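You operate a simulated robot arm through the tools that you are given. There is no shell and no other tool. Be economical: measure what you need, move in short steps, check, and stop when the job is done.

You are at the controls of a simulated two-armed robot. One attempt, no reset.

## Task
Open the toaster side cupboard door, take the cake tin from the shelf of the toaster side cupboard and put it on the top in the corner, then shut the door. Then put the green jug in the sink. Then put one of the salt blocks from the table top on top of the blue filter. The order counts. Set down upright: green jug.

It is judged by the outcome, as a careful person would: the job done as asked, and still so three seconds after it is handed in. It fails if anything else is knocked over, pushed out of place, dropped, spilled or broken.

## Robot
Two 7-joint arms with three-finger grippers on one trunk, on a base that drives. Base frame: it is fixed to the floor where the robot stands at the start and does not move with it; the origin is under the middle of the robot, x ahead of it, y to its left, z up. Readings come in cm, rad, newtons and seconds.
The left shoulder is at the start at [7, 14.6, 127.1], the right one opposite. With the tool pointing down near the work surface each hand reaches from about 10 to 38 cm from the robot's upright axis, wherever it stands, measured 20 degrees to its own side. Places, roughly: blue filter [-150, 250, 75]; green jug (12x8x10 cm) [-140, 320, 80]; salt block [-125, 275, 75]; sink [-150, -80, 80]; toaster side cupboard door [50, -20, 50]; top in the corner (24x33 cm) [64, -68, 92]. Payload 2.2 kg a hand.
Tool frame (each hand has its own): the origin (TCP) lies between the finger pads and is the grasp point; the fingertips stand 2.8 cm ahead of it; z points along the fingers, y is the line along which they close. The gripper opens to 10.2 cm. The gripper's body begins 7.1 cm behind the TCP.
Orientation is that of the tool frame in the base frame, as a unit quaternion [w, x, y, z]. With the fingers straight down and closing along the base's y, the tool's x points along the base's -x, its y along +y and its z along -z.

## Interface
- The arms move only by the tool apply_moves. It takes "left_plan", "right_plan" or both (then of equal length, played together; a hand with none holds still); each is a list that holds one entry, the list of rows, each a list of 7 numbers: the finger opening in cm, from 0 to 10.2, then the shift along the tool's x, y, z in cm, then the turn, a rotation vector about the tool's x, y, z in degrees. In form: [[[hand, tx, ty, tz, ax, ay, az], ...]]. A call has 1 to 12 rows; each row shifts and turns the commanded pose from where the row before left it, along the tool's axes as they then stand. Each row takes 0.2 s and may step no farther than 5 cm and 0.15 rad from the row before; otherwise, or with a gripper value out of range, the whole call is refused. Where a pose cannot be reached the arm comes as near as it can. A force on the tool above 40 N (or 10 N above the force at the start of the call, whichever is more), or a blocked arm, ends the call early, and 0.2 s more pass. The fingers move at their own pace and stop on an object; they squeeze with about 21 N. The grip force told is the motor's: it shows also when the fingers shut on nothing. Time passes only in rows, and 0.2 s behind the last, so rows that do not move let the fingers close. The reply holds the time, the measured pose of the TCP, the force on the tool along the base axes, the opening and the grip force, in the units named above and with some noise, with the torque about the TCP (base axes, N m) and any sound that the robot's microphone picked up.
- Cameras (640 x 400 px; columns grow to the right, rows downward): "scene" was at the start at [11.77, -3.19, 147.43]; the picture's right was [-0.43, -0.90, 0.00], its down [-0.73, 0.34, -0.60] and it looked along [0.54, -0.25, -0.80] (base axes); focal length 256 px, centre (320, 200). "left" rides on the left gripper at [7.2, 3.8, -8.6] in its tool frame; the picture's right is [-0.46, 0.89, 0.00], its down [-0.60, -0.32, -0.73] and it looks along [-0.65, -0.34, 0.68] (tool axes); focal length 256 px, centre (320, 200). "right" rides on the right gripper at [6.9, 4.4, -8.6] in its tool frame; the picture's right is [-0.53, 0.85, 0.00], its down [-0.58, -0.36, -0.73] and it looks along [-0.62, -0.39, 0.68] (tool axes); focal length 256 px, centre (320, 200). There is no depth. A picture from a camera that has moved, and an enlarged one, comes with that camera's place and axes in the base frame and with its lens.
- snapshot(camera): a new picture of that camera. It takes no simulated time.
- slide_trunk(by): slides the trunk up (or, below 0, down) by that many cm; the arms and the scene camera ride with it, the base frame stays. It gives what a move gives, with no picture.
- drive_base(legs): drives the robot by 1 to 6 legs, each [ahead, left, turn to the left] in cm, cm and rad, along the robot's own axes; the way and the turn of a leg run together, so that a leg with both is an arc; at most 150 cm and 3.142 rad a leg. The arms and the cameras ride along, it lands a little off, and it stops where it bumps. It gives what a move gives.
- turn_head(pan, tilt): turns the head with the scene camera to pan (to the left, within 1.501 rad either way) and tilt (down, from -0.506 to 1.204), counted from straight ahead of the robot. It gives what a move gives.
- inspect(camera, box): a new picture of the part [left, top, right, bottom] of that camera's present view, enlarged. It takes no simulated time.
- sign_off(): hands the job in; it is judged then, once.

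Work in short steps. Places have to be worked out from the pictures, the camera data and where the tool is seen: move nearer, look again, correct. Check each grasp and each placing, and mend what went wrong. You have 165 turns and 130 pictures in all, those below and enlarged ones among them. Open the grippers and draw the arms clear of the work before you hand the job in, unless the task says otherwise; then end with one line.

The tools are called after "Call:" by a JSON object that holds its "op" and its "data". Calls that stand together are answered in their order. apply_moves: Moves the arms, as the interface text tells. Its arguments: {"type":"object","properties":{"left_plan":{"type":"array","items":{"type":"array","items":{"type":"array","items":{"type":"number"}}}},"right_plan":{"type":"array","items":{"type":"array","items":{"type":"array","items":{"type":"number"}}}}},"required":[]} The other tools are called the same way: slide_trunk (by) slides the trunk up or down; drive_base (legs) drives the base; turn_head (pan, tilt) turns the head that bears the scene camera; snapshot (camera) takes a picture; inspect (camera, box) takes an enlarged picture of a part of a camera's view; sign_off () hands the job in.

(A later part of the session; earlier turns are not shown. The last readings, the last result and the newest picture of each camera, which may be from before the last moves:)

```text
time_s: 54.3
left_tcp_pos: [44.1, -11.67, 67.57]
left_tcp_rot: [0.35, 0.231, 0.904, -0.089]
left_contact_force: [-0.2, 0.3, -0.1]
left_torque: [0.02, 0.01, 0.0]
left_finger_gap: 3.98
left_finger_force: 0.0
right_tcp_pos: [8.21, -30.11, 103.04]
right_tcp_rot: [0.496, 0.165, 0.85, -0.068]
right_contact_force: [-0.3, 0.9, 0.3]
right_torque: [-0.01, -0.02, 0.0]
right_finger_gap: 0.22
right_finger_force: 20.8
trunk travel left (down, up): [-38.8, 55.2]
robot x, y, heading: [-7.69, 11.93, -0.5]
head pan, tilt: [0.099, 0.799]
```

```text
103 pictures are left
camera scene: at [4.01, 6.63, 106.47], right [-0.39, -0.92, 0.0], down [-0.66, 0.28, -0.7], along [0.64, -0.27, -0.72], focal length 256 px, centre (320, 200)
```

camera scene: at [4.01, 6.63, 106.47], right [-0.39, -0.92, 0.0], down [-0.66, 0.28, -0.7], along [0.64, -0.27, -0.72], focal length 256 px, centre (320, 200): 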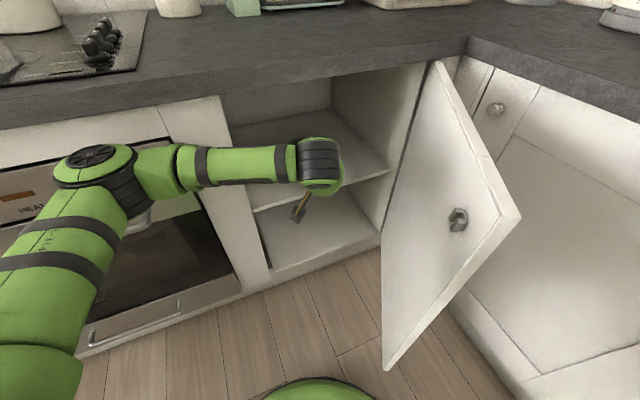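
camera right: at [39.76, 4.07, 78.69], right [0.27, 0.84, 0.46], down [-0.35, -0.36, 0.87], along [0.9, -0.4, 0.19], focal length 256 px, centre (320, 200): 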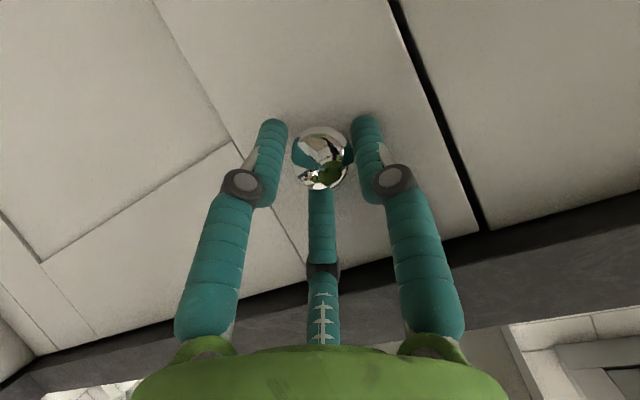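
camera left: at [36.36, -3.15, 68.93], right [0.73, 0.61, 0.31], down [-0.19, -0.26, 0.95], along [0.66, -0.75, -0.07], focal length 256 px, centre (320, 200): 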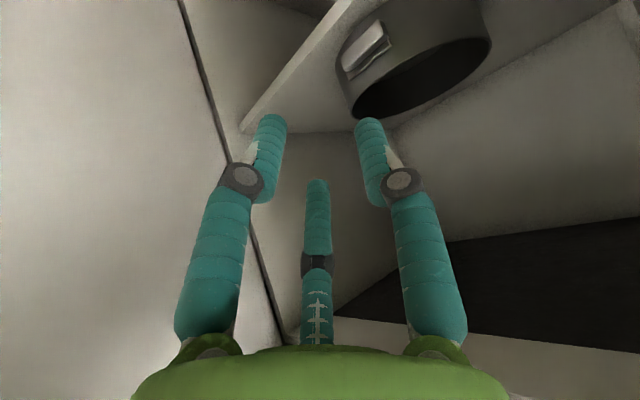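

The rays combine to a tin centre of about (65, -14), rim z≈60.3 and radius ≈7.5. I'll drive ahead 10 and look again.

Call:
{"op": "drive_base", "data": {"legs": [[10, 0, 0]]}}

Call:
{"op": "snapshot", "data": {"camera": "left"}}

Call:
{"op": "snapshot", "data": {"camera": "scene"}}

```text
time_s: 55.5
left_tcp_pos: [52.94, -16.45, 67.62]
left_tcp_rot: [0.351, 0.231, 0.903, -0.089]
left_contact_force: [-0.3, 0.9, 0.2]
left_torque: [-0.03, 0.04, -0.03]
left_finger_gap: 4.0
left_finger_force: 0.1
right_tcp_pos: [16.76, -34.89, 103.01]
right_tcp_rot: [0.497, 0.165, 0.849, -0.068]
right_contact_force: [-0.6, -1.1, 0.0]
right_torque: [0.0, -0.01, 0.03]
right_finger_gap: 0.2
right_finger_force: 21.5
trunk travel left (down, up): [-38.8, 55.2]
robot x, y, heading: [1.1, 7.42, -0.5]
head pan, tilt: [0.099, 0.799]
```

```text
102 pictures are left
camera left: at [45.01, -7.93, 69.05], right [0.73, 0.61, 0.31], down [-0.19, -0.26, 0.95], along [0.66, -0.75, -0.07], focal length 256 px, centre (320, 200)
```

left: 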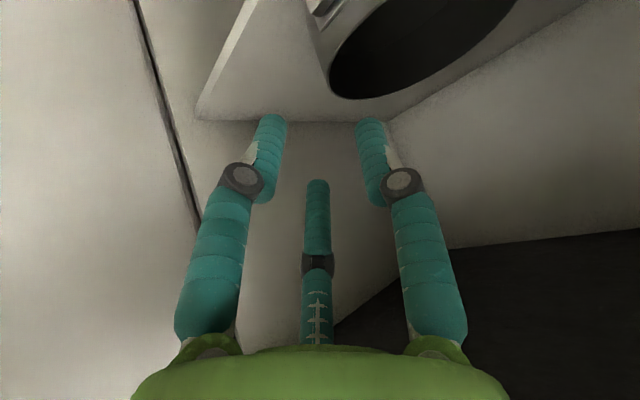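

```text
101 pictures are left
camera scene: at [12.62, 1.81, 106.49], right [-0.39, -0.92, 0.0], down [-0.66, 0.28, -0.7], along [0.64, -0.27, -0.72], focal length 256 px, centre (320, 200)
```

scene: 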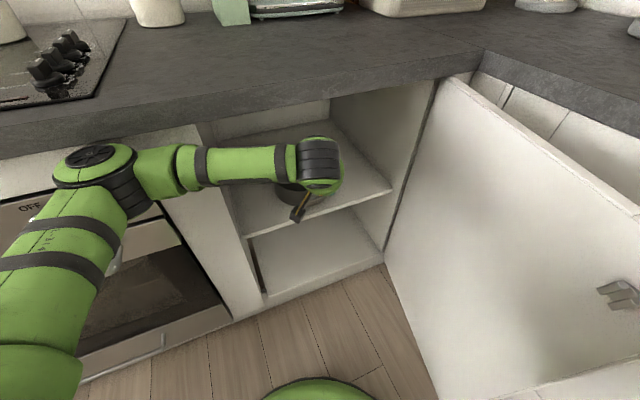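

The rim's right tangent point triangulates to about (60.3, -19.6, 59). The grip point is (61.3, -20.3), almost straight along the tool axis about 13 cm ahead. I'll advance 8.5 cm and check.

Call:
{"op": "apply_moves", "data": {"left_plan": [[[5, -0.15, 0.16, 2.2, 0, 0, 0], [5, -0.15, 0.16, 2.2, 0, 0, 0], [5, -0.15, 0.16, 2.2, 0, 0, 0], [5, -0.15, 0.16, 2, 0, 0, 0], [5, 0, 0, 0, 0, 0, 0]]]}}

Call:
{"op": "snapshot", "data": {"camera": "left"}}

```text
time_s: 56.7
left_tcp_pos: [58.72, -19.01, 61.65]
left_tcp_rot: [0.349, 0.231, 0.904, -0.089]
left_contact_force: [0.4, -0.3, -0.3]
left_torque: [-0.01, 0.02, 0.01]
left_finger_gap: 4.98
left_finger_force: 0.0
right_tcp_pos: [16.91, -34.87, 103.04]
right_tcp_rot: [0.496, 0.165, 0.85, -0.068]
right_contact_force: [-0.5, 0.1, 0.2]
right_torque: [-0.01, -0.02, 0.02]
right_finger_gap: 0.24
right_finger_force: 21.3
trunk travel left (down, up): [-38.8, 55.2]
robot x, y, heading: [0.77, 7.66, -0.5]
head pan, tilt: [0.099, 0.799]
```

```text
100 pictures are left
camera left: at [50.89, -10.39, 63.0], right [0.73, 0.61, 0.31], down [-0.19, -0.26, 0.95], along [0.66, -0.75, -0.07], focal length 256 px, centre (320, 200)
```

left: 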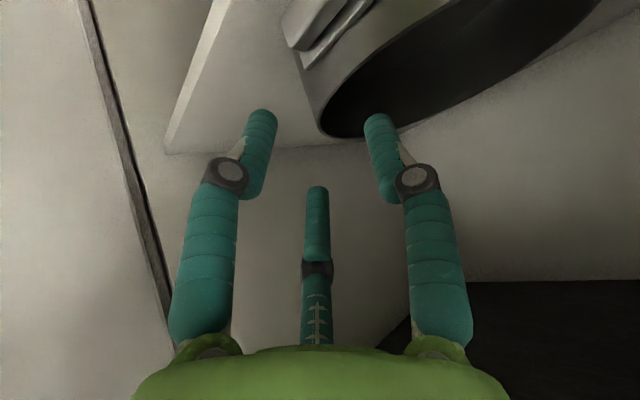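

The tin's wall lies between the two fingertips. I'll advance the last 4.5 cm in small rows.

Call:
{"op": "apply_moves", "data": {"left_plan": [[[5, 0, 0, 1.5, 0, 0, 0], [5, 0, 0, 1.5, 0, 0, 0], [5, 0, 0, 1.5, 0, 0, 0], [5, 0, 0, 0, 0, 0, 0]]]}}

Call:
{"op": "snapshot", "data": {"camera": "left"}}

```text
time_s: 57.7
left_tcp_pos: [61.41, -20.18, 58.25]
left_tcp_rot: [0.35, 0.23, 0.904, -0.089]
left_contact_force: [-0.6, 0.6, -0.9]
left_torque: [0.03, 0.02, 0.02]
left_finger_gap: 4.97
left_finger_force: 0.1
right_tcp_pos: [16.94, -34.98, 103.11]
right_tcp_rot: [0.496, 0.165, 0.85, -0.068]
right_contact_force: [0.1, -0.1, -0.3]
right_torque: [-0.02, 0.03, -0.01]
right_finger_gap: 0.21
right_finger_force: 20.9
trunk travel left (down, up): [-38.8, 55.2]
robot x, y, heading: [1.13, 7.79, -0.505]
head pan, tilt: [0.099, 0.799]
```

```text
99 pictures are left
camera left: at [53.53, -11.82, 59.64], right [0.73, 0.61, 0.31], down [-0.19, -0.26, 0.95], along [0.66, -0.75, -0.07], focal length 256 px, centre (320, 200)
```

left: 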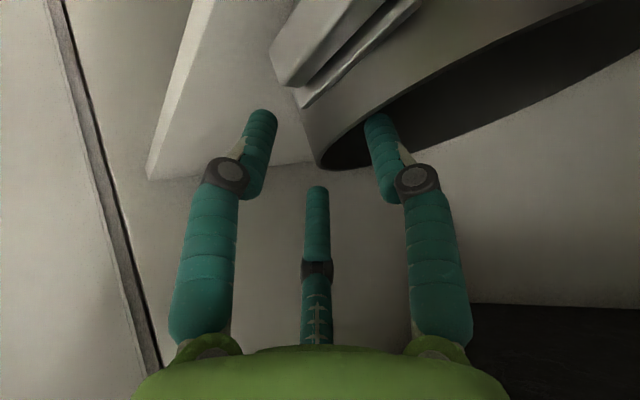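

No contact yet, and the inner fingertip looks just inside the rim. I'll go 1.2 cm deeper and close.

Call:
{"op": "apply_moves", "data": {"left_plan": [[[5, 0, 0, 1.2, 0, 0, 0], [3, 0, 0, 0, 0, 0, 0], [0, 0, 0, 0, 0, 0, 0], [0, 0, 0, 0, 0, 0, 0], [0, 0, 0, 0, 0, 0, 0]]]}}

Call:
{"op": "snapshot", "data": {"camera": "left"}}

```text
time_s: 58.9
left_tcp_pos: [62.16, -20.9, 58.29]
left_tcp_rot: [0.356, 0.231, 0.901, -0.092]
left_contact_force: [5.9, -6.7, 25.1]
left_torque: [-0.45, -0.4, -0.11]
left_finger_gap: 0.72
left_finger_force: 21.2
right_tcp_pos: [16.57, -34.69, 103.28]
right_tcp_rot: [0.497, 0.164, 0.85, -0.067]
right_contact_force: [0.3, 0.1, 0.0]
right_torque: [0.0, 0.0, -0.04]
right_finger_gap: 0.21
right_finger_force: 20.9
trunk travel left (down, up): [-38.8, 55.2]
robot x, y, heading: [1.0, 7.23, -0.505]
head pan, tilt: [0.099, 0.799]
```

```text
98 pictures are left
camera left: at [54.31, -12.37, 59.42], right [0.72, 0.61, 0.32], down [-0.2, -0.25, 0.95], along [0.66, -0.75, -0.05], focal length 256 px, centre (320, 200)
```

left: 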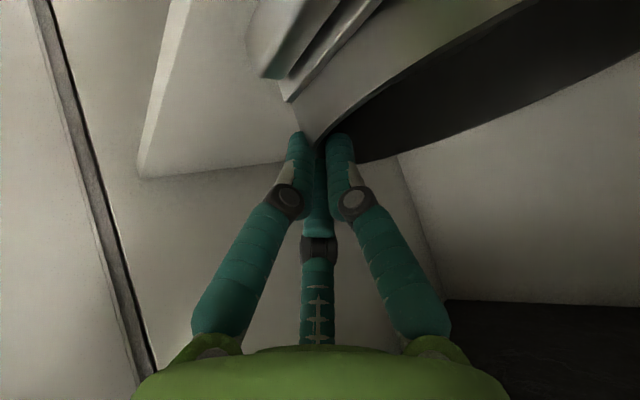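

The wall is gripped (gap 0.72). I'll lift 4 cm and check the hold.

Call:
{"op": "apply_moves", "data": {"left_plan": [[[0, -0.67, 0, -0.74, 0, 0, 0], [0, -0.67, 0, -0.74, 0, 0, 0], [0, -0.67, 0, -0.74, 0, 0, 0], [0, -0.67, 0, -0.74, 0, 0, 0], [0, 0, 0, 0, 0, 0, 0]]]}}

Call:
{"op": "snapshot", "data": {"camera": "left"}}

Call:
{"op": "snapshot", "data": {"camera": "scene"}}

```text
time_s: 60.1
left_tcp_pos: [62.06, -20.62, 61.38]
left_tcp_rot: [0.349, 0.232, 0.904, -0.09]
left_contact_force: [0.4, 0.3, -2.5]
left_torque: [-0.08, 0.13, 0.0]
left_finger_gap: 0.73
left_finger_force: 21.3
right_tcp_pos: [17.02, -34.95, 103.08]
right_tcp_rot: [0.495, 0.165, 0.85, -0.068]
right_contact_force: [0.2, -0.6, 0.2]
right_torque: [-0.05, -0.02, 0.03]
right_finger_gap: 0.21
right_finger_force: 21.1
trunk travel left (down, up): [-38.8, 55.2]
robot x, y, heading: [1.24, 7.17, -0.5]
head pan, tilt: [0.099, 0.799]
```

```text
97 pictures are left
camera left: at [54.22, -12.18, 62.76], right [0.73, 0.61, 0.31], down [-0.19, -0.26, 0.95], along [0.66, -0.75, -0.07], focal length 256 px, centre (320, 200)
```

left: 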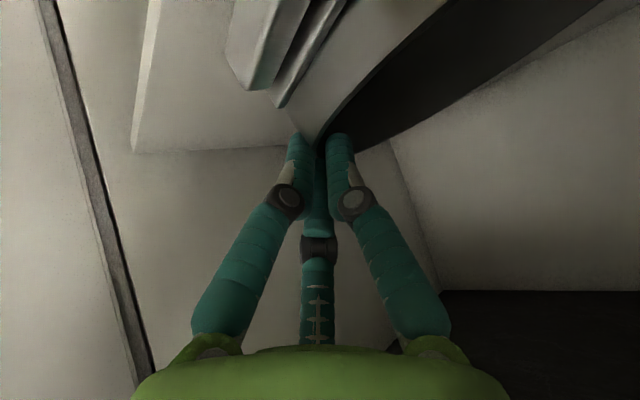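

```text
96 pictures are left
camera scene: at [12.82, 1.78, 106.46], right [-0.39, -0.92, 0.0], down [-0.66, 0.28, -0.7], along [0.64, -0.27, -0.72], focal length 256 px, centre (320, 200)
```

scene: 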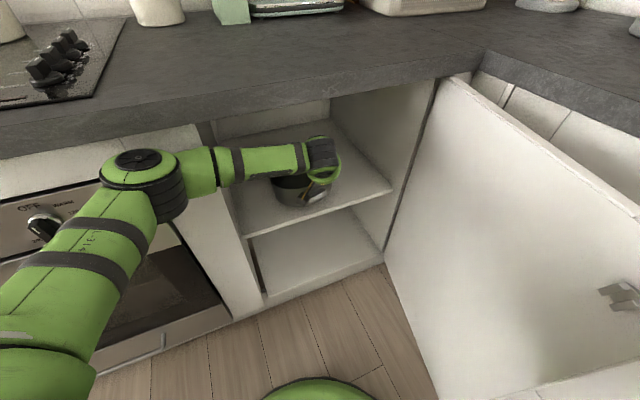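

The tin is held, weighing about 2.5 N. I'll back straight out along the heading.

Call:
{"op": "drive_base", "data": {"legs": [[-30, 0, 0]]}}

Call:
{"op": "snapshot", "data": {"camera": "scene"}}

```text
time_s: 62.1
left_tcp_pos: [35.64, -6.36, 61.34]
left_tcp_rot: [0.35, 0.232, 0.903, -0.09]
left_contact_force: [-0.1, 1.2, 0.4]
left_torque: [0.02, 0.01, 0.02]
left_finger_gap: 0.22
left_finger_force: 20.9
right_tcp_pos: [-9.53, -20.48, 103.1]
right_tcp_rot: [0.496, 0.166, 0.85, -0.068]
right_contact_force: [-0.3, 0.1, 0.0]
right_torque: [0.0, 0.0, -0.03]
right_finger_gap: 0.19
right_finger_force: 21.1
trunk travel left (down, up): [-38.8, 55.2]
robot x, y, heading: [-25.32, 21.91, -0.508]
head pan, tilt: [0.099, 0.799]
```

```text
95 pictures are left
camera scene: at [-13.58, 16.25, 106.47], right [-0.39, -0.92, 0.0], down [-0.66, 0.28, -0.7], along [0.64, -0.27, -0.72], focal length 256 px, centre (320, 200)
```

scene: 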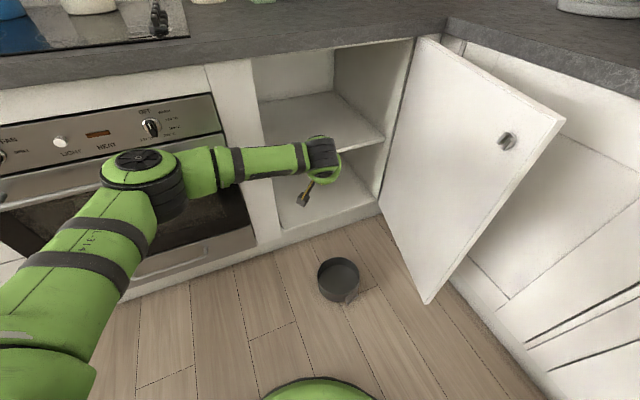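

The tin slipped and landed upright on the floor at about (34, -12), probably because the camera box under the hand kept the grip shallow. I'll roll the left hand 180° about its axis so the camera rides on top, which allows a deeper grip.

Call:
{"op": "apply_moves", "data": {"left_plan": [[[4, 0, 0, 0, 0, 0, 8.5], [4, 0, 0, 0, 0, 0, 8.5], [4, 0, 0, 0, 0, 0, 8.5], [4, 0, 0, 0, 0, 0, 8.5], [4, 0, 0, 0, 0, 0, 8.5], [4, 0, 0, 0, 0, 0, 8.5], [4, 0, 0, 0, 0, 0, 8.5], [4, 0, 0, 0, 0, 0, 8.5], [4, 0, 0, 0, 0, 0, 8.5], [4, 0, 0, 0, 0, 0, 8.5], [4, 0, 0, 0, 0, 0, 5]]]}}

Call:
{"op": "inspect", "data": {"camera": "scene", "box": [260, 200, 420, 320]}}

```text
time_s: 64.5
left_tcp_pos: [35.61, -6.31, 61.37]
left_tcp_rot: [0.313, 0.802, 0.475, 0.185]
left_contact_force: [0.2, 0.0, 0.2]
left_torque: [0.0, -0.02, 0.02]
left_finger_gap: 4.02
left_finger_force: 0.2
right_tcp_pos: [-9.46, -20.66, 103.02]
right_tcp_rot: [0.496, 0.166, 0.85, -0.068]
right_contact_force: [-0.2, 0.3, -0.8]
right_torque: [-0.03, -0.01, 0.0]
right_finger_gap: 0.21
right_finger_force: 21.1
trunk travel left (down, up): [-38.8, 55.2]
robot x, y, heading: [-25.54, 21.47, -0.504]
head pan, tilt: [0.099, 0.799]
```

```text
3.33 times, centred on (340, 260) of scene
camera zoom: at [-13.52, 16.24, 106.46], right [-0.39, -0.92, 0.0], down [-0.66, 0.28, -0.7], along [0.64, -0.27, -0.72], focal length 854 px, centre (253, 0)
```

zoom: 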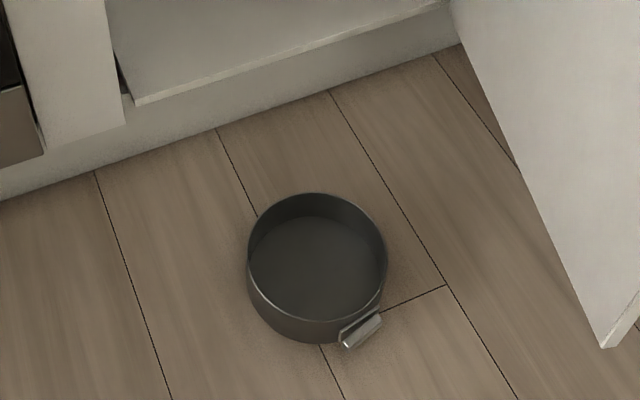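

The roll works, so I'll complete it with another 90°. The tin on the floor is at about (31.5, -12), diameter about 17, with the clasp facing -x.

Call:
{"op": "apply_moves", "data": {"left_plan": [[[4, 0, 0, 0, 0, 0, 8.5], [4, 0, 0, 0, 0, 0, 8.5], [4, 0, 0, 0, 0, 0, 8.5], [4, 0, 0, 0, 0, 0, 8.5], [4, 0, 0, 0, 0, 0, 8.5], [4, 0, 0, 0, 0, 0, 8.5], [4, 0, 0, 0, 0, 0, 8.5], [4, 0, 0, 0, 0, 0, 8.5], [4, 0, 0, 0, 0, 0, 8.5], [4, 0, 0, 0, 0, 0, 8.5], [4, 0, 0, 0, 0, 0, 5]]]}}

Call:
{"op": "slide_trunk", "data": {"by": -32}}

Call:
{"op": "snapshot", "data": {"camera": "left"}}

Call:
{"op": "snapshot", "data": {"camera": "scene"}}

```text
time_s: 66.9
left_tcp_pos: [7.25, 11.0, 56.37]
left_tcp_rot: [0.103, 0.941, -0.188, 0.26]
left_contact_force: [0.6, -0.5, -0.3]
left_torque: [0.03, 0.0, 0.02]
left_finger_gap: 4.01
left_finger_force: 0.0
left hand out of reach, approached as far as the arm can: row 1, 2, 3, 4, 5, 6, 7, 8, 9, 10, 11
right_tcp_pos: [-9.37, -20.42, 103.07]
right_tcp_rot: [0.496, 0.166, 0.85, -0.067]
right_contact_force: [0.1, 0.5, 0.7]
right_torque: [0.03, -0.02, -0.01]
right_finger_gap: 0.22
right_finger_force: 21.1
trunk travel left (down, up): [-38.8, 55.2]
robot x, y, heading: [-25.51, 21.65, -0.504]
head pan, tilt: [0.099, 0.799]
stopped in row 11 (left hand): the arm was blocked; the commanded pose is now the measured one
```

```text
time_s: 70.0
left_tcp_pos: [7.4, 11.04, 24.42]
left_tcp_rot: [0.103, 0.941, -0.189, 0.261]
left_contact_force: [-0.5, 0.9, -0.5]
left_torque: [0.01, 0.0, 0.01]
left_finger_gap: 3.99
left_finger_force: 0.1
right_tcp_pos: [-9.4, -20.48, 70.98]
right_tcp_rot: [0.495, 0.166, 0.85, -0.067]
right_contact_force: [-0.5, 0.6, -0.3]
right_torque: [-0.02, 0.0, 0.0]
right_finger_gap: 0.21
right_finger_force: 21.3
trunk travel left (down, up): [-6.8, 87.2]
robot x, y, heading: [-25.12, 21.98, -0.501]
head pan, tilt: [0.099, 0.799]
```

```text
93 pictures are left
camera left: at [7.76, 7.64, 35.89], right [-0.73, -0.66, -0.16], down [-0.68, 0.68, 0.26], along [-0.07, 0.3, -0.95], focal length 256 px, centre (320, 200)
```

left: 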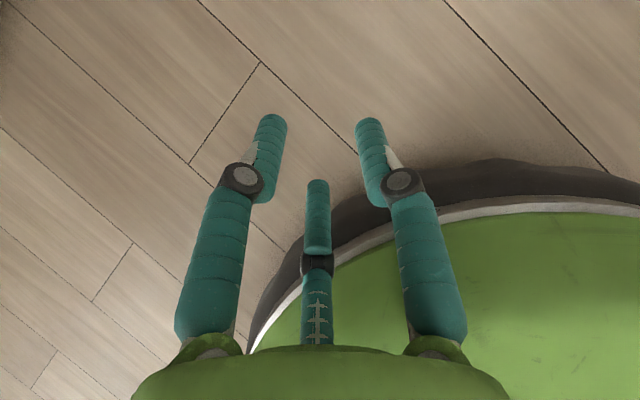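

```text
92 pictures are left
camera scene: at [-13.54, 16.23, 74.47], right [-0.39, -0.92, 0.0], down [-0.66, 0.28, -0.7], along [0.64, -0.27, -0.72], focal length 256 px, centre (320, 200)
```

scene: 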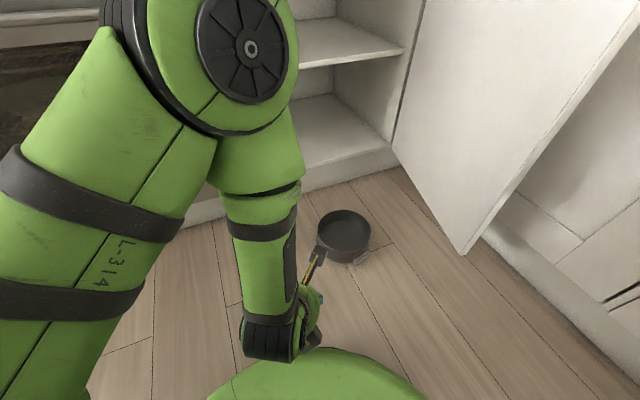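

Past 90° the roll isn't reachable and the arm folded in towards the base. I'll roll back to the camera-low orientation, aiming for a steeper tilt of about 25° from vertical, which keeps the box clear anyway.

Call:
{"op": "apply_moves", "data": {"left_plan": [[[4, 0, 0, 0, 0.55, 0.2, -8.4], [4, 0, 0, 0, 0.55, 0.2, -8.4], [4, 0, 0, 0, 0.55, 0.2, -8.4], [4, 0, 0, 0, 0.55, 0.2, -8.4], [4, 0, 0, 0, 0.55, 0.2, -8.4], [4, 0, 0, 0, 0.55, 0.2, -8.4], [4, 0, 0, 0, 0.55, 0.2, -8.4], [4, 0, 0, 0, 0.55, 0.2, -8.4], [4, 0, 0, 0, 0.55, 0.2, -8.4], [4, 0, 0, 0, 0.55, 0.2, -8.4], [4, 0, 0, 0, 0.55, 0.2, -8.4], [4, 0, 0, 0, 0.55, 0.2, -8.4]]]}}

```text
time_s: 72.6
left_tcp_pos: [7.25, 10.98, 24.43]
left_tcp_rot: [0.223, 0.745, 0.618, 0.115]
left_contact_force: [0.2, 0.0, 0.9]
left_torque: [-0.01, -0.01, 0.03]
left_finger_gap: 4.02
left_finger_force: 0.1
right_tcp_pos: [-9.45, -20.44, 71.04]
right_tcp_rot: [0.495, 0.166, 0.85, -0.068]
right_contact_force: [-0.3, 0.1, -0.8]
right_torque: [-0.02, 0.02, -0.02]
right_finger_gap: 0.22
right_finger_force: 21.4
trunk travel left (down, up): [-6.8, 87.2]
robot x, y, heading: [-25.67, 22.06, -0.503]
head pan, tilt: [0.099, 0.799]
```

The roll back is working. I'll finish the rest of it.

Call:
{"op": "apply_moves", "data": {"left_plan": [[[4, 0, 0, 0, 0.5, 0.2, -8.1], [4, 0, 0, 0, 0.5, 0.2, -8.1], [4, 0, 0, 0, 0.5, 0.2, -8.1], [4, 0, 0, 0, 0.5, 0.2, -8.1], [4, 0, 0, 0, 0.5, 0.2, -8.1], [4, 0, 0, 0, 0.5, 0.2, -8.1], [4, 0, 0, 0, 0.5, 0.2, -8.1], [4, 0, 0, 0, 0.5, 0.2, -8.1], [4, 0, 0, 0, 0.5, 0.2, -8.1]]]}}

Call:
{"op": "snapshot", "data": {"camera": "scene"}}

```text
time_s: 74.6
left_tcp_pos: [7.24, 10.92, 24.36]
left_tcp_rot: [0.21, 0.238, 0.947, -0.051]
left_contact_force: [0.6, 0.0, 0.3]
left_torque: [0.0, -0.01, 0.0]
left_finger_gap: 4.0
left_finger_force: 0.0
right_tcp_pos: [-9.37, -20.7, 71.09]
right_tcp_rot: [0.496, 0.165, 0.85, -0.068]
right_contact_force: [-0.2, 0.1, -0.2]
right_torque: [-0.02, -0.02, -0.02]
right_finger_gap: 0.25
right_finger_force: 21.2
trunk travel left (down, up): [-6.8, 87.2]
robot x, y, heading: [-25.52, 21.58, -0.501]
head pan, tilt: [0.099, 0.799]
```

```text
91 pictures are left
camera scene: at [-13.54, 16.22, 74.47], right [-0.39, -0.92, 0.0], down [-0.66, 0.28, -0.7], along [0.64, -0.27, -0.72], focal length 256 px, centre (320, 200)
```

scene: 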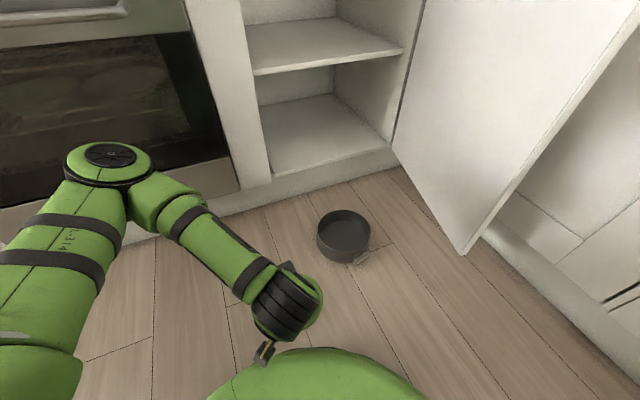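

Orientation is restored (25° tilt), and the tin is triangulated at centre (32.2, -11.9), diameter about 18. I'll reach out above it and drive ahead 12 to hover over its left wall.

Call:
{"op": "apply_moves", "data": {"left_plan": [[[5, -3.46, 0.18, 2.5, 0, 0, 0], [5, -3.46, 0.18, 2.5, 0, 0, 0], [5, -3.46, 0.18, 2.5, 0, 0, 0], [5, -3.46, 0.18, 2.5, 0, 0, 0], [5, -3.46, 0.18, 2.5, 0, 0, 0], [5, 0, 0, 0, 0, 0, 0]]]}}

Call:
{"op": "drive_base", "data": {"legs": [[12, 0, 0]]}}

Call:
{"op": "snapshot", "data": {"camera": "left"}}

```text
time_s: 76.0
left_tcp_pos: [26.3, 1.75, 20.37]
left_tcp_rot: [0.211, 0.241, 0.946, -0.052]
left_contact_force: [1.2, -0.5, -0.5]
left_torque: [0.02, 0.01, 0.01]
left_finger_gap: 5.02
left_finger_force: 0.0
right_tcp_pos: [-9.45, -20.51, 71.06]
right_tcp_rot: [0.495, 0.166, 0.85, -0.068]
right_contact_force: [1.2, 0.4, 0.0]
right_torque: [-0.01, 0.02, -0.01]
right_finger_gap: 0.21
right_finger_force: 21.1
trunk travel left (down, up): [-6.8, 87.2]
robot x, y, heading: [-25.06, 21.9, -0.505]
head pan, tilt: [0.099, 0.799]
```

```text
time_s: 77.3
left_tcp_pos: [36.73, -3.91, 20.36]
left_tcp_rot: [0.21, 0.24, 0.947, -0.051]
left_contact_force: [0.6, 0.7, 0.2]
left_torque: [-0.02, 0.01, 0.0]
left_finger_gap: 5.02
left_finger_force: 0.1
right_tcp_pos: [0.94, -26.26, 70.99]
right_tcp_rot: [0.496, 0.166, 0.85, -0.068]
right_contact_force: [-0.4, -0.5, 0.6]
right_torque: [-0.01, 0.0, 0.0]
right_finger_gap: 0.22
right_finger_force: 21.3
trunk travel left (down, up): [-6.8, 87.2]
robot x, y, heading: [-14.8, 15.89, -0.504]
head pan, tilt: [0.099, 0.799]
```

```text
90 pictures are left
camera left: at [29.57, 4.08, 25.08], right [0.79, 0.58, 0.2], down [0.06, -0.4, 0.92], along [0.61, -0.71, -0.35], focal length 256 px, centre (320, 200)
```

left: 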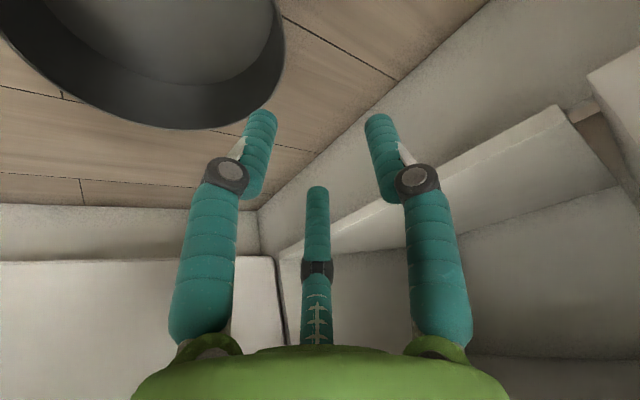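

The hand is over the left wall to within about 1 cm. I'll shift 0.8 right and descend to just above the rim, then look.

Call:
{"op": "apply_moves", "data": {"left_plan": [[[5, 1.5, -0.4, 3.2, 0, 0, 0], [5, 1.5, -0.4, 3.2, 0, 0, 0], [5, 1.4, 0, 3.0, 0, 0, 0], [5, 0, 0, 0, 0, 0, 0]]]}}

Call:
{"op": "snapshot", "data": {"camera": "left"}}

Call:
{"op": "snapshot", "data": {"camera": "scene"}}

```text
time_s: 78.3
left_tcp_pos: [36.4, -4.67, 10.06]
left_tcp_rot: [0.211, 0.24, 0.946, -0.052]
left_contact_force: [-0.4, -0.8, -0.5]
left_torque: [-0.05, 0.02, -0.03]
left_finger_gap: 5.01
left_finger_force: 0.2
right_tcp_pos: [0.93, -26.23, 71.12]
right_tcp_rot: [0.495, 0.166, 0.85, -0.068]
right_contact_force: [0.0, 0.3, -0.1]
right_torque: [0.04, -0.01, -0.01]
right_finger_gap: 0.22
right_finger_force: 21.2
trunk travel left (down, up): [-6.8, 87.2]
robot x, y, heading: [-15.19, 16.29, -0.504]
head pan, tilt: [0.099, 0.799]
```

```text
89 pictures are left
camera left: at [29.18, 3.34, 14.71], right [0.79, 0.58, 0.2], down [0.06, -0.39, 0.92], along [0.61, -0.71, -0.35], focal length 256 px, centre (320, 200)
```

left: 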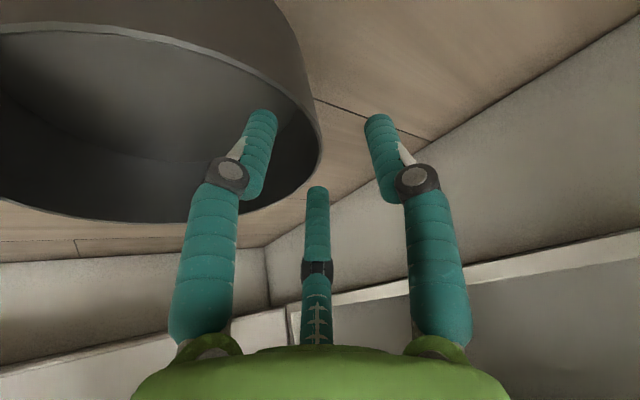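

```text
88 pictures are left
camera scene: at [-3.1, 10.47, 74.47], right [-0.39, -0.92, 0.0], down [-0.66, 0.28, -0.7], along [0.64, -0.27, -0.72], focal length 256 px, centre (320, 200)
```

scene: 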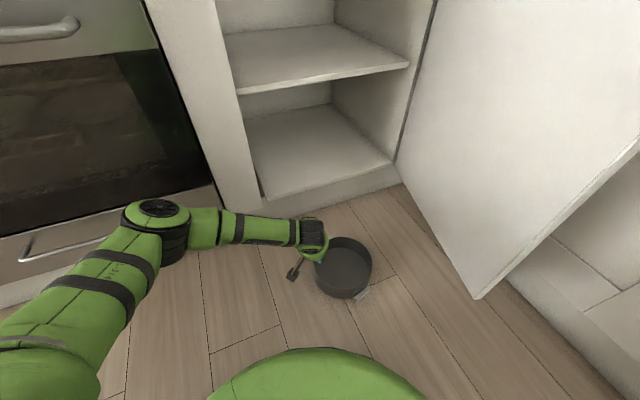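

The wall lies midway between the fingers. I'll descend to z≈3.5 and close deep on the wall.

Call:
{"op": "apply_moves", "data": {"left_plan": [[[5, 0.7, 0, 1.5, 0, 0, 0], [5, 0.7, 0, 1.5, 0, 0, 0], [5, 0.7, 0, 1.5, 0, 0, 0], [5, 0.7, 0, 1.5, 0, 0, 0], [2, 0, 0, 0, 0, 0, 0], [0, 0, 0, 0, 0, 0, 0], [0, 0, 0, 0, 0, 0, 0]]]}}

Call:
{"op": "snapshot", "data": {"camera": "left"}}

```text
time_s: 79.1
left_tcp_pos: [37.13, -5.78, 6.99]
left_tcp_rot: [0.225, 0.24, 0.942, -0.063]
left_contact_force: [2.1, -3.6, 20.2]
left_torque: [-0.46, -0.39, -0.13]
left_finger_gap: 6.61
left_finger_force: 7.9
right_tcp_pos: [0.84, -26.16, 71.14]
right_tcp_rot: [0.496, 0.166, 0.849, -0.068]
right_contact_force: [-0.4, 0.4, 0.6]
right_torque: [0.02, -0.01, -0.02]
right_finger_gap: 0.22
right_finger_force: 20.8
trunk travel left (down, up): [-6.8, 87.2]
robot x, y, heading: [-14.67, 16.25, -0.506]
head pan, tilt: [0.099, 0.799]
stopped in row 3 (left hand): the force on the tool passed its limit at 42 N (the readings are from after the stop); the commanded pose is now the measured one
```

```text
87 pictures are left
camera left: at [29.98, 2.39, 11.29], right [0.79, 0.58, 0.2], down [0.03, -0.37, 0.93], along [0.61, -0.73, -0.31], focal length 256 px, centre (320, 200)
```

left: 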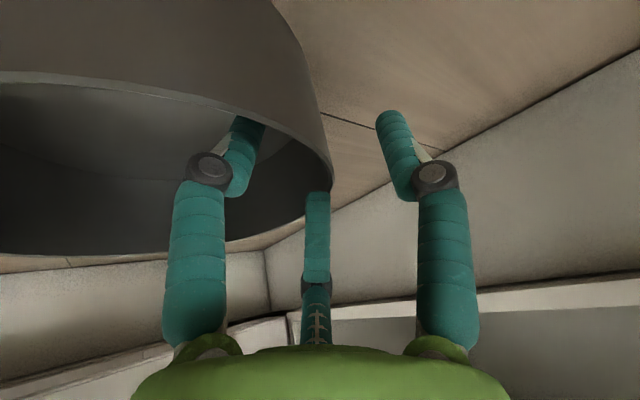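

The pictures show the hand actually has three fingers, a thumb at +y and two fingers at -y with x offset ±3. One of the paired fingers landed on the rim because the opening was too narrow. I'll rise and open to 9 cm.

Call:
{"op": "apply_moves", "data": {"left_plan": [[[5, -0.8, 0, -1.8, 0, 0, 0], [5, -0.8, 0, -1.8, 0, 0, 0], [9, 0, 0, 0, 0, 0, 0], [9, 0, 0, 0, 0, 0, 0]]]}}

Call:
{"op": "snapshot", "data": {"camera": "left"}}

Call:
{"op": "inspect", "data": {"camera": "scene", "box": [260, 200, 420, 320]}}

```text
time_s: 80.1
left_tcp_pos: [36.75, -5.17, 10.33]
left_tcp_rot: [0.219, 0.239, 0.944, -0.057]
left_contact_force: [0.4, -0.3, 0.6]
left_torque: [0.0, 0.02, -0.01]
left_finger_gap: 9.0
left_finger_force: 0.1
right_tcp_pos: [0.86, -26.21, 71.03]
right_tcp_rot: [0.496, 0.167, 0.85, -0.068]
right_contact_force: [0.0, -0.2, 0.1]
right_torque: [-0.01, -0.02, 0.02]
right_finger_gap: 0.22
right_finger_force: 20.7
trunk travel left (down, up): [-6.8, 87.2]
robot x, y, heading: [-14.93, 15.92, -0.504]
head pan, tilt: [0.099, 0.799]
```

```text
86 pictures are left
camera left: at [29.6, 2.89, 14.76], right [0.79, 0.58, 0.2], down [0.04, -0.38, 0.92], along [0.61, -0.72, -0.32], focal length 256 px, centre (320, 200)
```

left: 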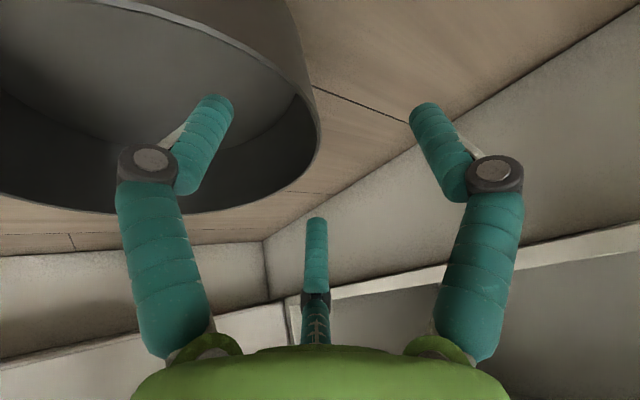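

```text
3.33 times, centred on (340, 260) of scene
camera zoom: at [-3.09, 10.46, 74.47], right [-0.39, -0.92, 0.0], down [-0.66, 0.28, -0.7], along [0.64, -0.27, -0.72], focal length 854 px, centre (253, 0)
```

zoom: 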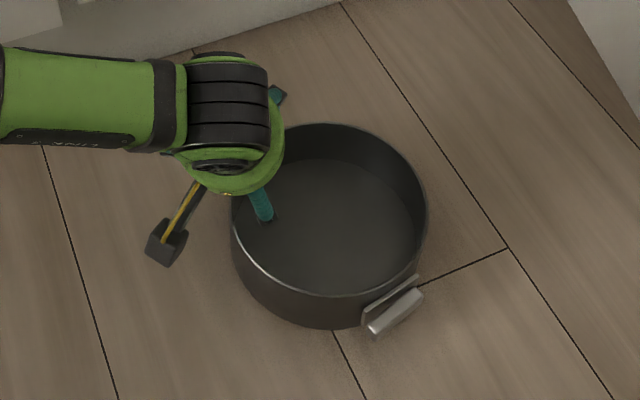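

At this opening the fingertips sit on a circle of about 5.5 cm radius, as three jaws. I'll shift 0.9 towards the tin's inside so both paired fingers clear the curved wall, then descend slowly and close.

Call:
{"op": "apply_moves", "data": {"left_plan": [[[9, 0.6, -0.9, 1.2, 0, 0, 0], [9, 0.6, 0, 1.3, 0, 0, 0], [9, 0.6, 0, 1.3, 0, 0, 0], [9, 0.6, 0, 1.3, 0, 0, 0], [9, 0.4, 0, 0.9, 0, 0, 0], [9, 0, 0, 0, 0, 0, 0]]]}}

Call:
{"op": "snapshot", "data": {"camera": "left"}}

```text
time_s: 81.5
left_tcp_pos: [36.33, -5.83, 3.5]
left_tcp_rot: [0.219, 0.239, 0.944, -0.056]
left_contact_force: [-2.3, 0.3, 3.2]
left_torque: [-0.01, 0.14, -0.01]
left_finger_gap: 9.47
left_finger_force: 1.0
right_tcp_pos: [0.97, -26.27, 71.08]
right_tcp_rot: [0.496, 0.166, 0.85, -0.068]
right_contact_force: [-0.1, 0.2, -0.3]
right_torque: [0.0, 0.04, 0.0]
right_finger_gap: 0.22
right_finger_force: 20.8
trunk travel left (down, up): [-6.8, 87.2]
robot x, y, heading: [-14.97, 16.05, -0.502]
head pan, tilt: [0.099, 0.799]
```

```text
84 pictures are left
camera left: at [29.26, 2.14, 7.95], right [0.79, 0.58, 0.2], down [0.04, -0.38, 0.92], along [0.61, -0.72, -0.33], focal length 256 px, centre (320, 200)
```

left: 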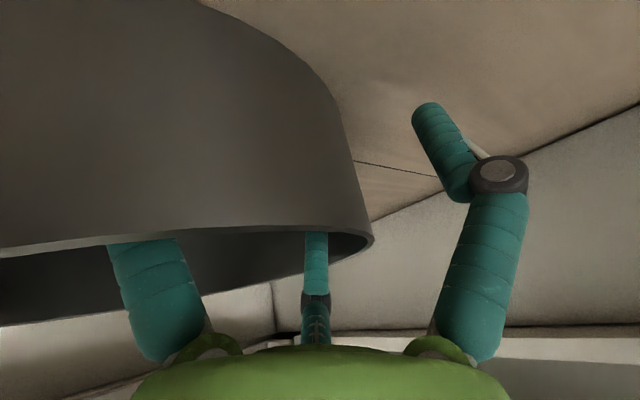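

Two fingers are inside and the thumb outside, nearly full depth. I'll close now.

Call:
{"op": "apply_moves", "data": {"left_plan": [[[6, 0, 0, 0, 0, 0, 0], [3, 0, 0, 0, 0, 0, 0], [0, 0, 0, 0, 0, 0, 0], [0, 0, 0, 0, 0, 0, 0], [0, 0, 0, 0, 0, 0, 0]]]}}

Call:
{"op": "snapshot", "data": {"camera": "left"}}

```text
time_s: 82.7
left_tcp_pos: [36.49, -6.12, 3.69]
left_tcp_rot: [0.22, 0.239, 0.944, -0.059]
left_contact_force: [0.4, -0.8, 0.8]
left_torque: [-0.02, 0.2, 0.16]
left_finger_gap: 2.47
left_finger_force: 20.8
right_tcp_pos: [0.99, -26.16, 71.1]
right_tcp_rot: [0.496, 0.166, 0.85, -0.068]
right_contact_force: [0.1, 0.3, 0.2]
right_torque: [-0.04, -0.01, -0.04]
right_finger_gap: 0.25
right_finger_force: 21.2
trunk travel left (down, up): [-6.8, 87.2]
robot x, y, heading: [-15.25, 16.16, -0.506]
head pan, tilt: [0.099, 0.799]
```

```text
83 pictures are left
camera left: at [29.32, 1.99, 8.11], right [0.79, 0.58, 0.2], down [0.04, -0.38, 0.92], along [0.61, -0.72, -0.32], focal length 256 px, centre (320, 200)
```

left: 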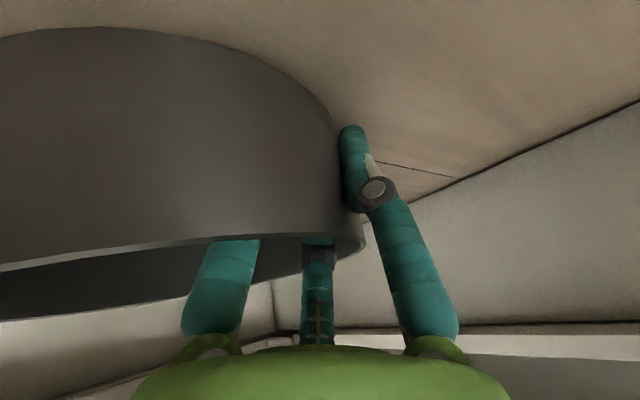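

That is a firm three-point grip (gap 2.47). I'll lift a few centimetres slowly and check it.

Call:
{"op": "apply_moves", "data": {"left_plan": [[[0, -0.43, 0, -0.9, 0, 0, 0], [0, -0.43, 0, -0.9, 0, 0, 0], [0, -0.43, 0, -0.9, 0, 0, 0], [0, -0.43, 0, -0.9, 0, 0, 0], [0, -0.43, 0, -0.9, 0, 0, 0], [0, 0, 0, 0, 0, 0, 0], [0, 0, 0, 0, 0, 0, 0]]]}}

Call:
{"op": "snapshot", "data": {"camera": "scene"}}

```text
time_s: 84.3
left_tcp_pos: [36.31, -6.17, 8.66]
left_tcp_rot: [0.219, 0.24, 0.944, -0.058]
left_contact_force: [-0.2, -0.5, -2.2]
left_torque: [0.1, -0.12, 0.02]
left_finger_gap: 2.12
left_finger_force: 21.1
right_tcp_pos: [0.87, -26.2, 71.03]
right_tcp_rot: [0.495, 0.166, 0.85, -0.068]
right_contact_force: [0.3, 0.0, -0.1]
right_torque: [0.02, -0.02, 0.01]
right_finger_gap: 0.23
right_finger_force: 21.2
trunk travel left (down, up): [-6.8, 87.2]
robot x, y, heading: [-14.74, 16.3, -0.507]
head pan, tilt: [0.099, 0.799]
```

```text
82 pictures are left
camera scene: at [-3.08, 10.45, 74.46], right [-0.39, -0.92, 0.0], down [-0.66, 0.28, -0.7], along [0.64, -0.27, -0.72], focal length 256 px, centre (320, 200)
```

scene: 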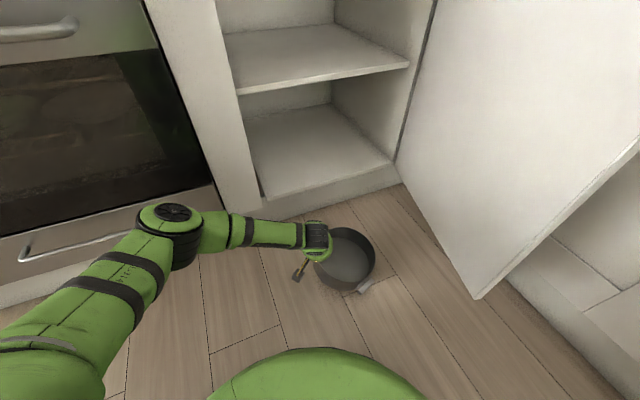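

The lift is holding. I'll back off gently, then raise the arm and check the hold again.

Call:
{"op": "drive_base", "data": {"legs": [[-5, 0, 0], [-6, 0, 0], [-6, 0, 0]]}}

Call:
{"op": "apply_moves", "data": {"left_plan": [[[0, -0.86, 0, -1.8, 0, 0, 0], [0, -0.86, 0, -1.8, 0, 0, 0], [0, -0.86, 0, -1.8, 0, 0, 0], [0, -0.86, 0, -1.8, 0, 0, 0], [0, -0.86, 0, -1.8, 0, 0, 0], [0, -0.86, 0, -1.8, 0, 0, 0], [0, -0.86, 0, -1.8, 0, 0, 0], [0, -0.86, 0, -1.8, 0, 0, 0], [0, -0.86, 0, -1.8, 0, 0, 0], [0, 0, 0, 0, 0, 0, 0]]]}}

Call:
{"op": "snapshot", "data": {"camera": "scene"}}

```text
time_s: 86.3
left_tcp_pos: [21.67, 2.04, 8.71]
left_tcp_rot: [0.218, 0.24, 0.944, -0.058]
left_contact_force: [-0.4, -1.0, -3.3]
left_torque: [0.16, -0.14, 0.01]
left_finger_gap: 2.08
left_finger_force: 21.2
right_tcp_pos: [-13.77, -18.02, 71.05]
right_tcp_rot: [0.495, 0.167, 0.85, -0.068]
right_contact_force: [-0.4, -0.7, -0.2]
right_torque: [0.0, 0.01, -0.01]
right_finger_gap: 0.24
right_finger_force: 21.1
trunk travel left (down, up): [-6.8, 87.2]
robot x, y, heading: [-29.75, 24.72, -0.508]
head pan, tilt: [0.099, 0.799]
```

```text
time_s: 88.5
left_tcp_pos: [21.49, 2.13, 26.64]
left_tcp_rot: [0.219, 0.239, 0.944, -0.057]
left_contact_force: [-0.1, -0.2, -3.1]
left_torque: [0.15, -0.1, 0.05]
left_finger_gap: 2.06
left_finger_force: 21.2
right_tcp_pos: [-13.88, -18.13, 71.13]
right_tcp_rot: [0.496, 0.165, 0.85, -0.067]
right_contact_force: [0.2, -0.4, -0.3]
right_torque: [-0.01, -0.02, 0.01]
right_finger_gap: 0.21
right_finger_force: 21.0
trunk travel left (down, up): [-6.8, 87.2]
robot x, y, heading: [-29.87, 24.08, -0.502]
head pan, tilt: [0.099, 0.799]
```

```text
81 pictures are left
camera scene: at [-17.88, 18.6, 74.46], right [-0.39, -0.92, 0.0], down [-0.66, 0.28, -0.7], along [0.64, -0.27, -0.72], focal length 256 px, centre (320, 200)
```

scene: 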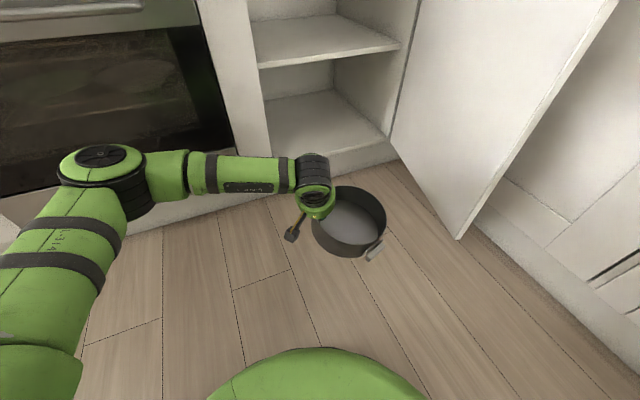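

The tin is held, slightly tilted. I'll raise the trunk by 76 cm.

Call:
{"op": "slide_trunk", "data": {"by": 40}}

Call:
{"op": "slide_trunk", "data": {"by": 36}}

Call:
{"op": "turn_head", "data": {"pan": -0.1, "tilt": 0.7}}

Call:
{"op": "snapshot", "data": {"camera": "scene"}}

```text
time_s: 92.4
left_tcp_pos: [21.59, 2.17, 66.54]
left_tcp_rot: [0.219, 0.24, 0.944, -0.058]
left_contact_force: [0.8, -0.2, -3.2]
left_torque: [0.13, -0.09, 0.0]
left_finger_gap: 2.05
left_finger_force: 20.5
right_tcp_pos: [-13.78, -18.2, 110.95]
right_tcp_rot: [0.496, 0.166, 0.85, -0.067]
right_contact_force: [-0.3, 0.0, -0.4]
right_torque: [0.02, 0.0, -0.01]
right_finger_gap: 0.2
right_finger_force: 21.0
trunk travel left (down, up): [-46.8, 47.2]
robot x, y, heading: [-29.6, 24.48, -0.504]
head pan, tilt: [0.099, 0.799]
```

```text
time_s: 95.9
left_tcp_pos: [21.45, 2.26, 102.58]
left_tcp_rot: [0.219, 0.239, 0.944, -0.058]
left_contact_force: [0.1, 0.1, -2.0]
left_torque: [0.15, -0.11, 0.02]
left_finger_gap: 2.02
left_finger_force: 20.6
right_tcp_pos: [-13.87, -18.18, 147.05]
right_tcp_rot: [0.496, 0.166, 0.85, -0.068]
right_contact_force: [-0.5, 0.4, -0.5]
right_torque: [0.01, -0.02, 0.02]
right_finger_gap: 0.22
right_finger_force: 21.0
trunk travel left (down, up): [-82.8, 11.2]
robot x, y, heading: [-29.77, 24.41, -0.503]
head pan, tilt: [0.099, 0.799]
```

```text
time_s: 96.6
left_tcp_pos: [21.42, 2.22, 102.56]
left_tcp_rot: [0.219, 0.239, 0.944, -0.058]
left_contact_force: [-0.4, 0.8, -1.9]
left_torque: [0.16, -0.11, -0.03]
left_finger_gap: 2.02
left_finger_force: 21.1
right_tcp_pos: [-13.77, -18.21, 147.05]
right_tcp_rot: [0.496, 0.165, 0.85, -0.067]
right_contact_force: [-0.1, 0.6, -0.6]
right_torque: [-0.02, -0.05, 0.0]
right_finger_gap: 0.21
right_finger_force: 20.9
trunk travel left (down, up): [-82.8, 11.2]
robot x, y, heading: [-29.49, 24.12, -0.505]
head pan, tilt: [-0.099, 0.7]
```

```text
80 pictures are left
camera scene: at [-18.28, 16.94, 151.28], right [-0.57, -0.82, 0.0], down [-0.53, 0.37, -0.76], along [0.63, -0.43, -0.64], focal length 256 px, centre (320, 200)
```

scene: 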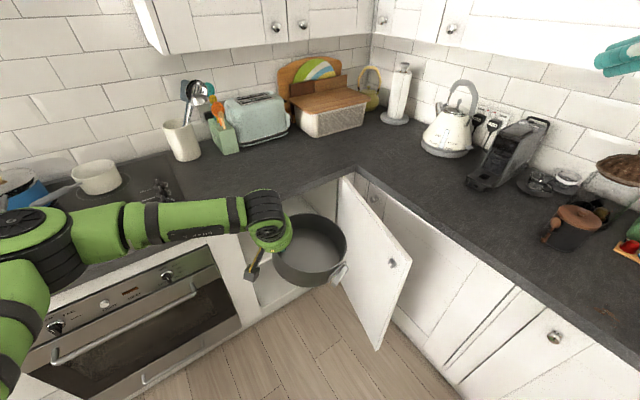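

The corner space is free; the kettle is near (36, -93) and the roll at (76, -100). The door stands at about 77°. I'll turn the robot to heading -1.1, then yaw the hand left so the grip comes round to the tin's nearer side and saves reach.

Call:
{"op": "drive_base", "data": {"legs": [[0, 0, -0.3], [0, 0, -0.3]]}}

Call:
{"op": "apply_moves", "data": {"left_plan": [[[0, 0, 0, 0, -1.7, 0, -3.6], [0, 0, 0, 0, -1.7, 0, -3.6], [0, 0, 0, 0, -1.7, 0, -3.6], [0, 0, 0, 0, -1.7, 0, -3.6], [0, 0, 0, 0, -1.7, 0, -3.6], [0, 0, 0, 0, -1.7, 0, -3.6], [0, 0, 0, 0, -1.7, 0, -3.6], [0, 0, 0, 0, -1.7, 0, -3.6], [0, 0, 0, 0, -1.7, 0, -3.6], [0, 0, 0, 0, -1.7, 0, -3.6], [0, 0, 0, 0, 0, 0, 0]]]}}

Call:
{"op": "snapshot", "data": {"camera": "scene"}}

```text
time_s: 98.9
left_tcp_pos: [0.17, -22.8, 102.6]
left_tcp_rot: [0.192, 0.507, 0.831, -0.12]
left_contact_force: [-1.0, 0.4, -2.3]
left_torque: [0.05, -0.2, 0.02]
left_finger_gap: 2.03
left_finger_force: 20.5
right_tcp_pos: [-40.43, -19.86, 147.04]
right_tcp_rot: [0.454, 0.409, 0.763, -0.211]
right_contact_force: [-0.3, 0.1, 0.0]
right_torque: [-0.02, 0.02, -0.02]
right_finger_gap: 0.19
right_finger_force: 21.3
trunk travel left (down, up): [-82.8, 11.2]
robot x, y, heading: [-29.72, 24.52, -1.103]
head pan, tilt: [-0.099, 0.7]
```

```text
time_s: 101.3
left_tcp_pos: [0.22, -22.73, 102.61]
left_tcp_rot: [0.218, 0.193, 0.955, -0.052]
left_contact_force: [0.1, -0.7, -2.8]
left_torque: [0.16, -0.12, 0.0]
left_finger_gap: 2.02
left_finger_force: 20.3
right_tcp_pos: [-40.56, -19.8, 147.2]
right_tcp_rot: [0.453, 0.41, 0.762, -0.212]
right_contact_force: [-0.8, 0.4, 0.4]
right_torque: [-0.02, -0.01, -0.02]
right_finger_gap: 0.19
right_finger_force: 21.3
trunk travel left (down, up): [-82.8, 11.2]
robot x, y, heading: [-29.75, 24.05, -1.102]
head pan, tilt: [-0.099, 0.7]
```

```text
79 pictures are left
camera scene: at [-24.34, 11.78, 151.29], right [-0.93, -0.36, 0.0], down [-0.23, 0.6, -0.76], along [0.28, -0.71, -0.64], focal length 256 px, centre (320, 200)
```

scene: 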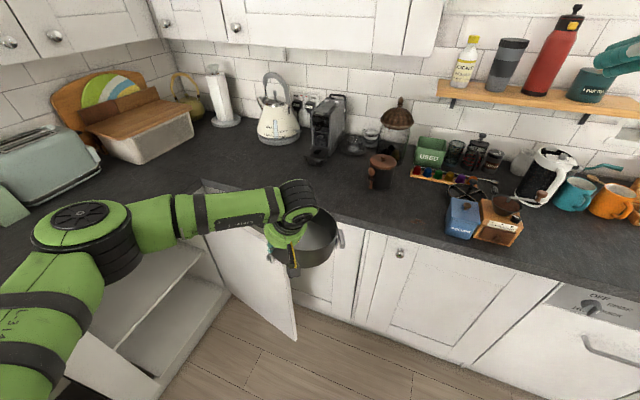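

Yaw is now -0.4. I'll drive towards (21, -5), stopping slightly short to check for clearance from the door.

Call:
{"op": "drive_base", "data": {"legs": [[15, 9.6, 0], [15, 9.6, 0], [15, 9.6, 0]]}}

Call:
{"op": "turn_head", "data": {"pan": 0.1, "tilt": 0.9}}

Call:
{"op": "snapshot", "data": {"camera": "scene"}}

```text
time_s: 105.0
left_tcp_pos: [45.79, -49.64, 102.82]
left_tcp_rot: [0.219, 0.193, 0.955, -0.052]
left_contact_force: [0.4, -0.1, -2.5]
left_torque: [0.12, -0.1, -0.02]
left_finger_gap: 2.0
left_finger_force: 21.2
right_tcp_pos: [4.95, -46.35, 147.24]
right_tcp_rot: [0.456, 0.409, 0.762, -0.211]
right_contact_force: [-0.7, 0.1, 0.0]
right_torque: [0.02, -0.03, -0.01]
right_finger_gap: 0.23
right_finger_force: 20.5
trunk travel left (down, up): [-82.8, 11.2]
robot x, y, heading: [16.32, -3.01, -1.105]
head pan, tilt: [-0.099, 0.7]
```

```text
time_s: 105.8
left_tcp_pos: [46.09, -49.69, 102.61]
left_tcp_rot: [0.218, 0.194, 0.955, -0.051]
left_contact_force: [1.1, 0.5, -3.2]
left_torque: [0.17, -0.07, 0.02]
left_finger_gap: 2.0
left_finger_force: 20.9
right_tcp_pos: [5.41, -46.68, 147.1]
right_tcp_rot: [0.454, 0.409, 0.763, -0.211]
right_contact_force: [-0.2, -0.1, -0.4]
right_torque: [-0.01, 0.03, 0.02]
right_finger_gap: 0.2
right_finger_force: 21.7
trunk travel left (down, up): [-82.8, 11.2]
robot x, y, heading: [15.9, -2.7, -1.106]
head pan, tilt: [0.099, 0.901]
```

```text
78 pictures are left
camera scene: at [22.58, -13.61, 149.67], right [-0.84, -0.54, 0.0], down [-0.42, 0.66, -0.62], along [0.33, -0.52, -0.78], focal length 256 px, centre (320, 200)
```

scene: 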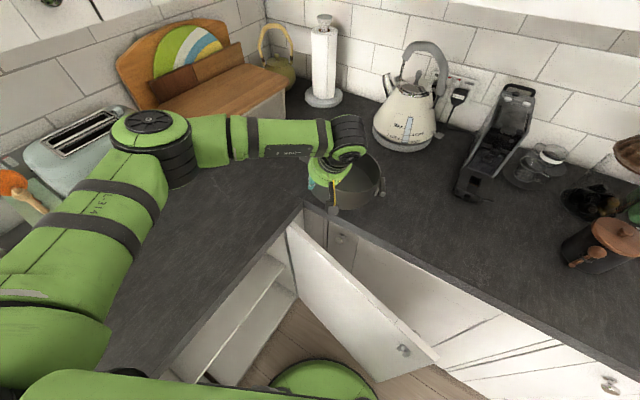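

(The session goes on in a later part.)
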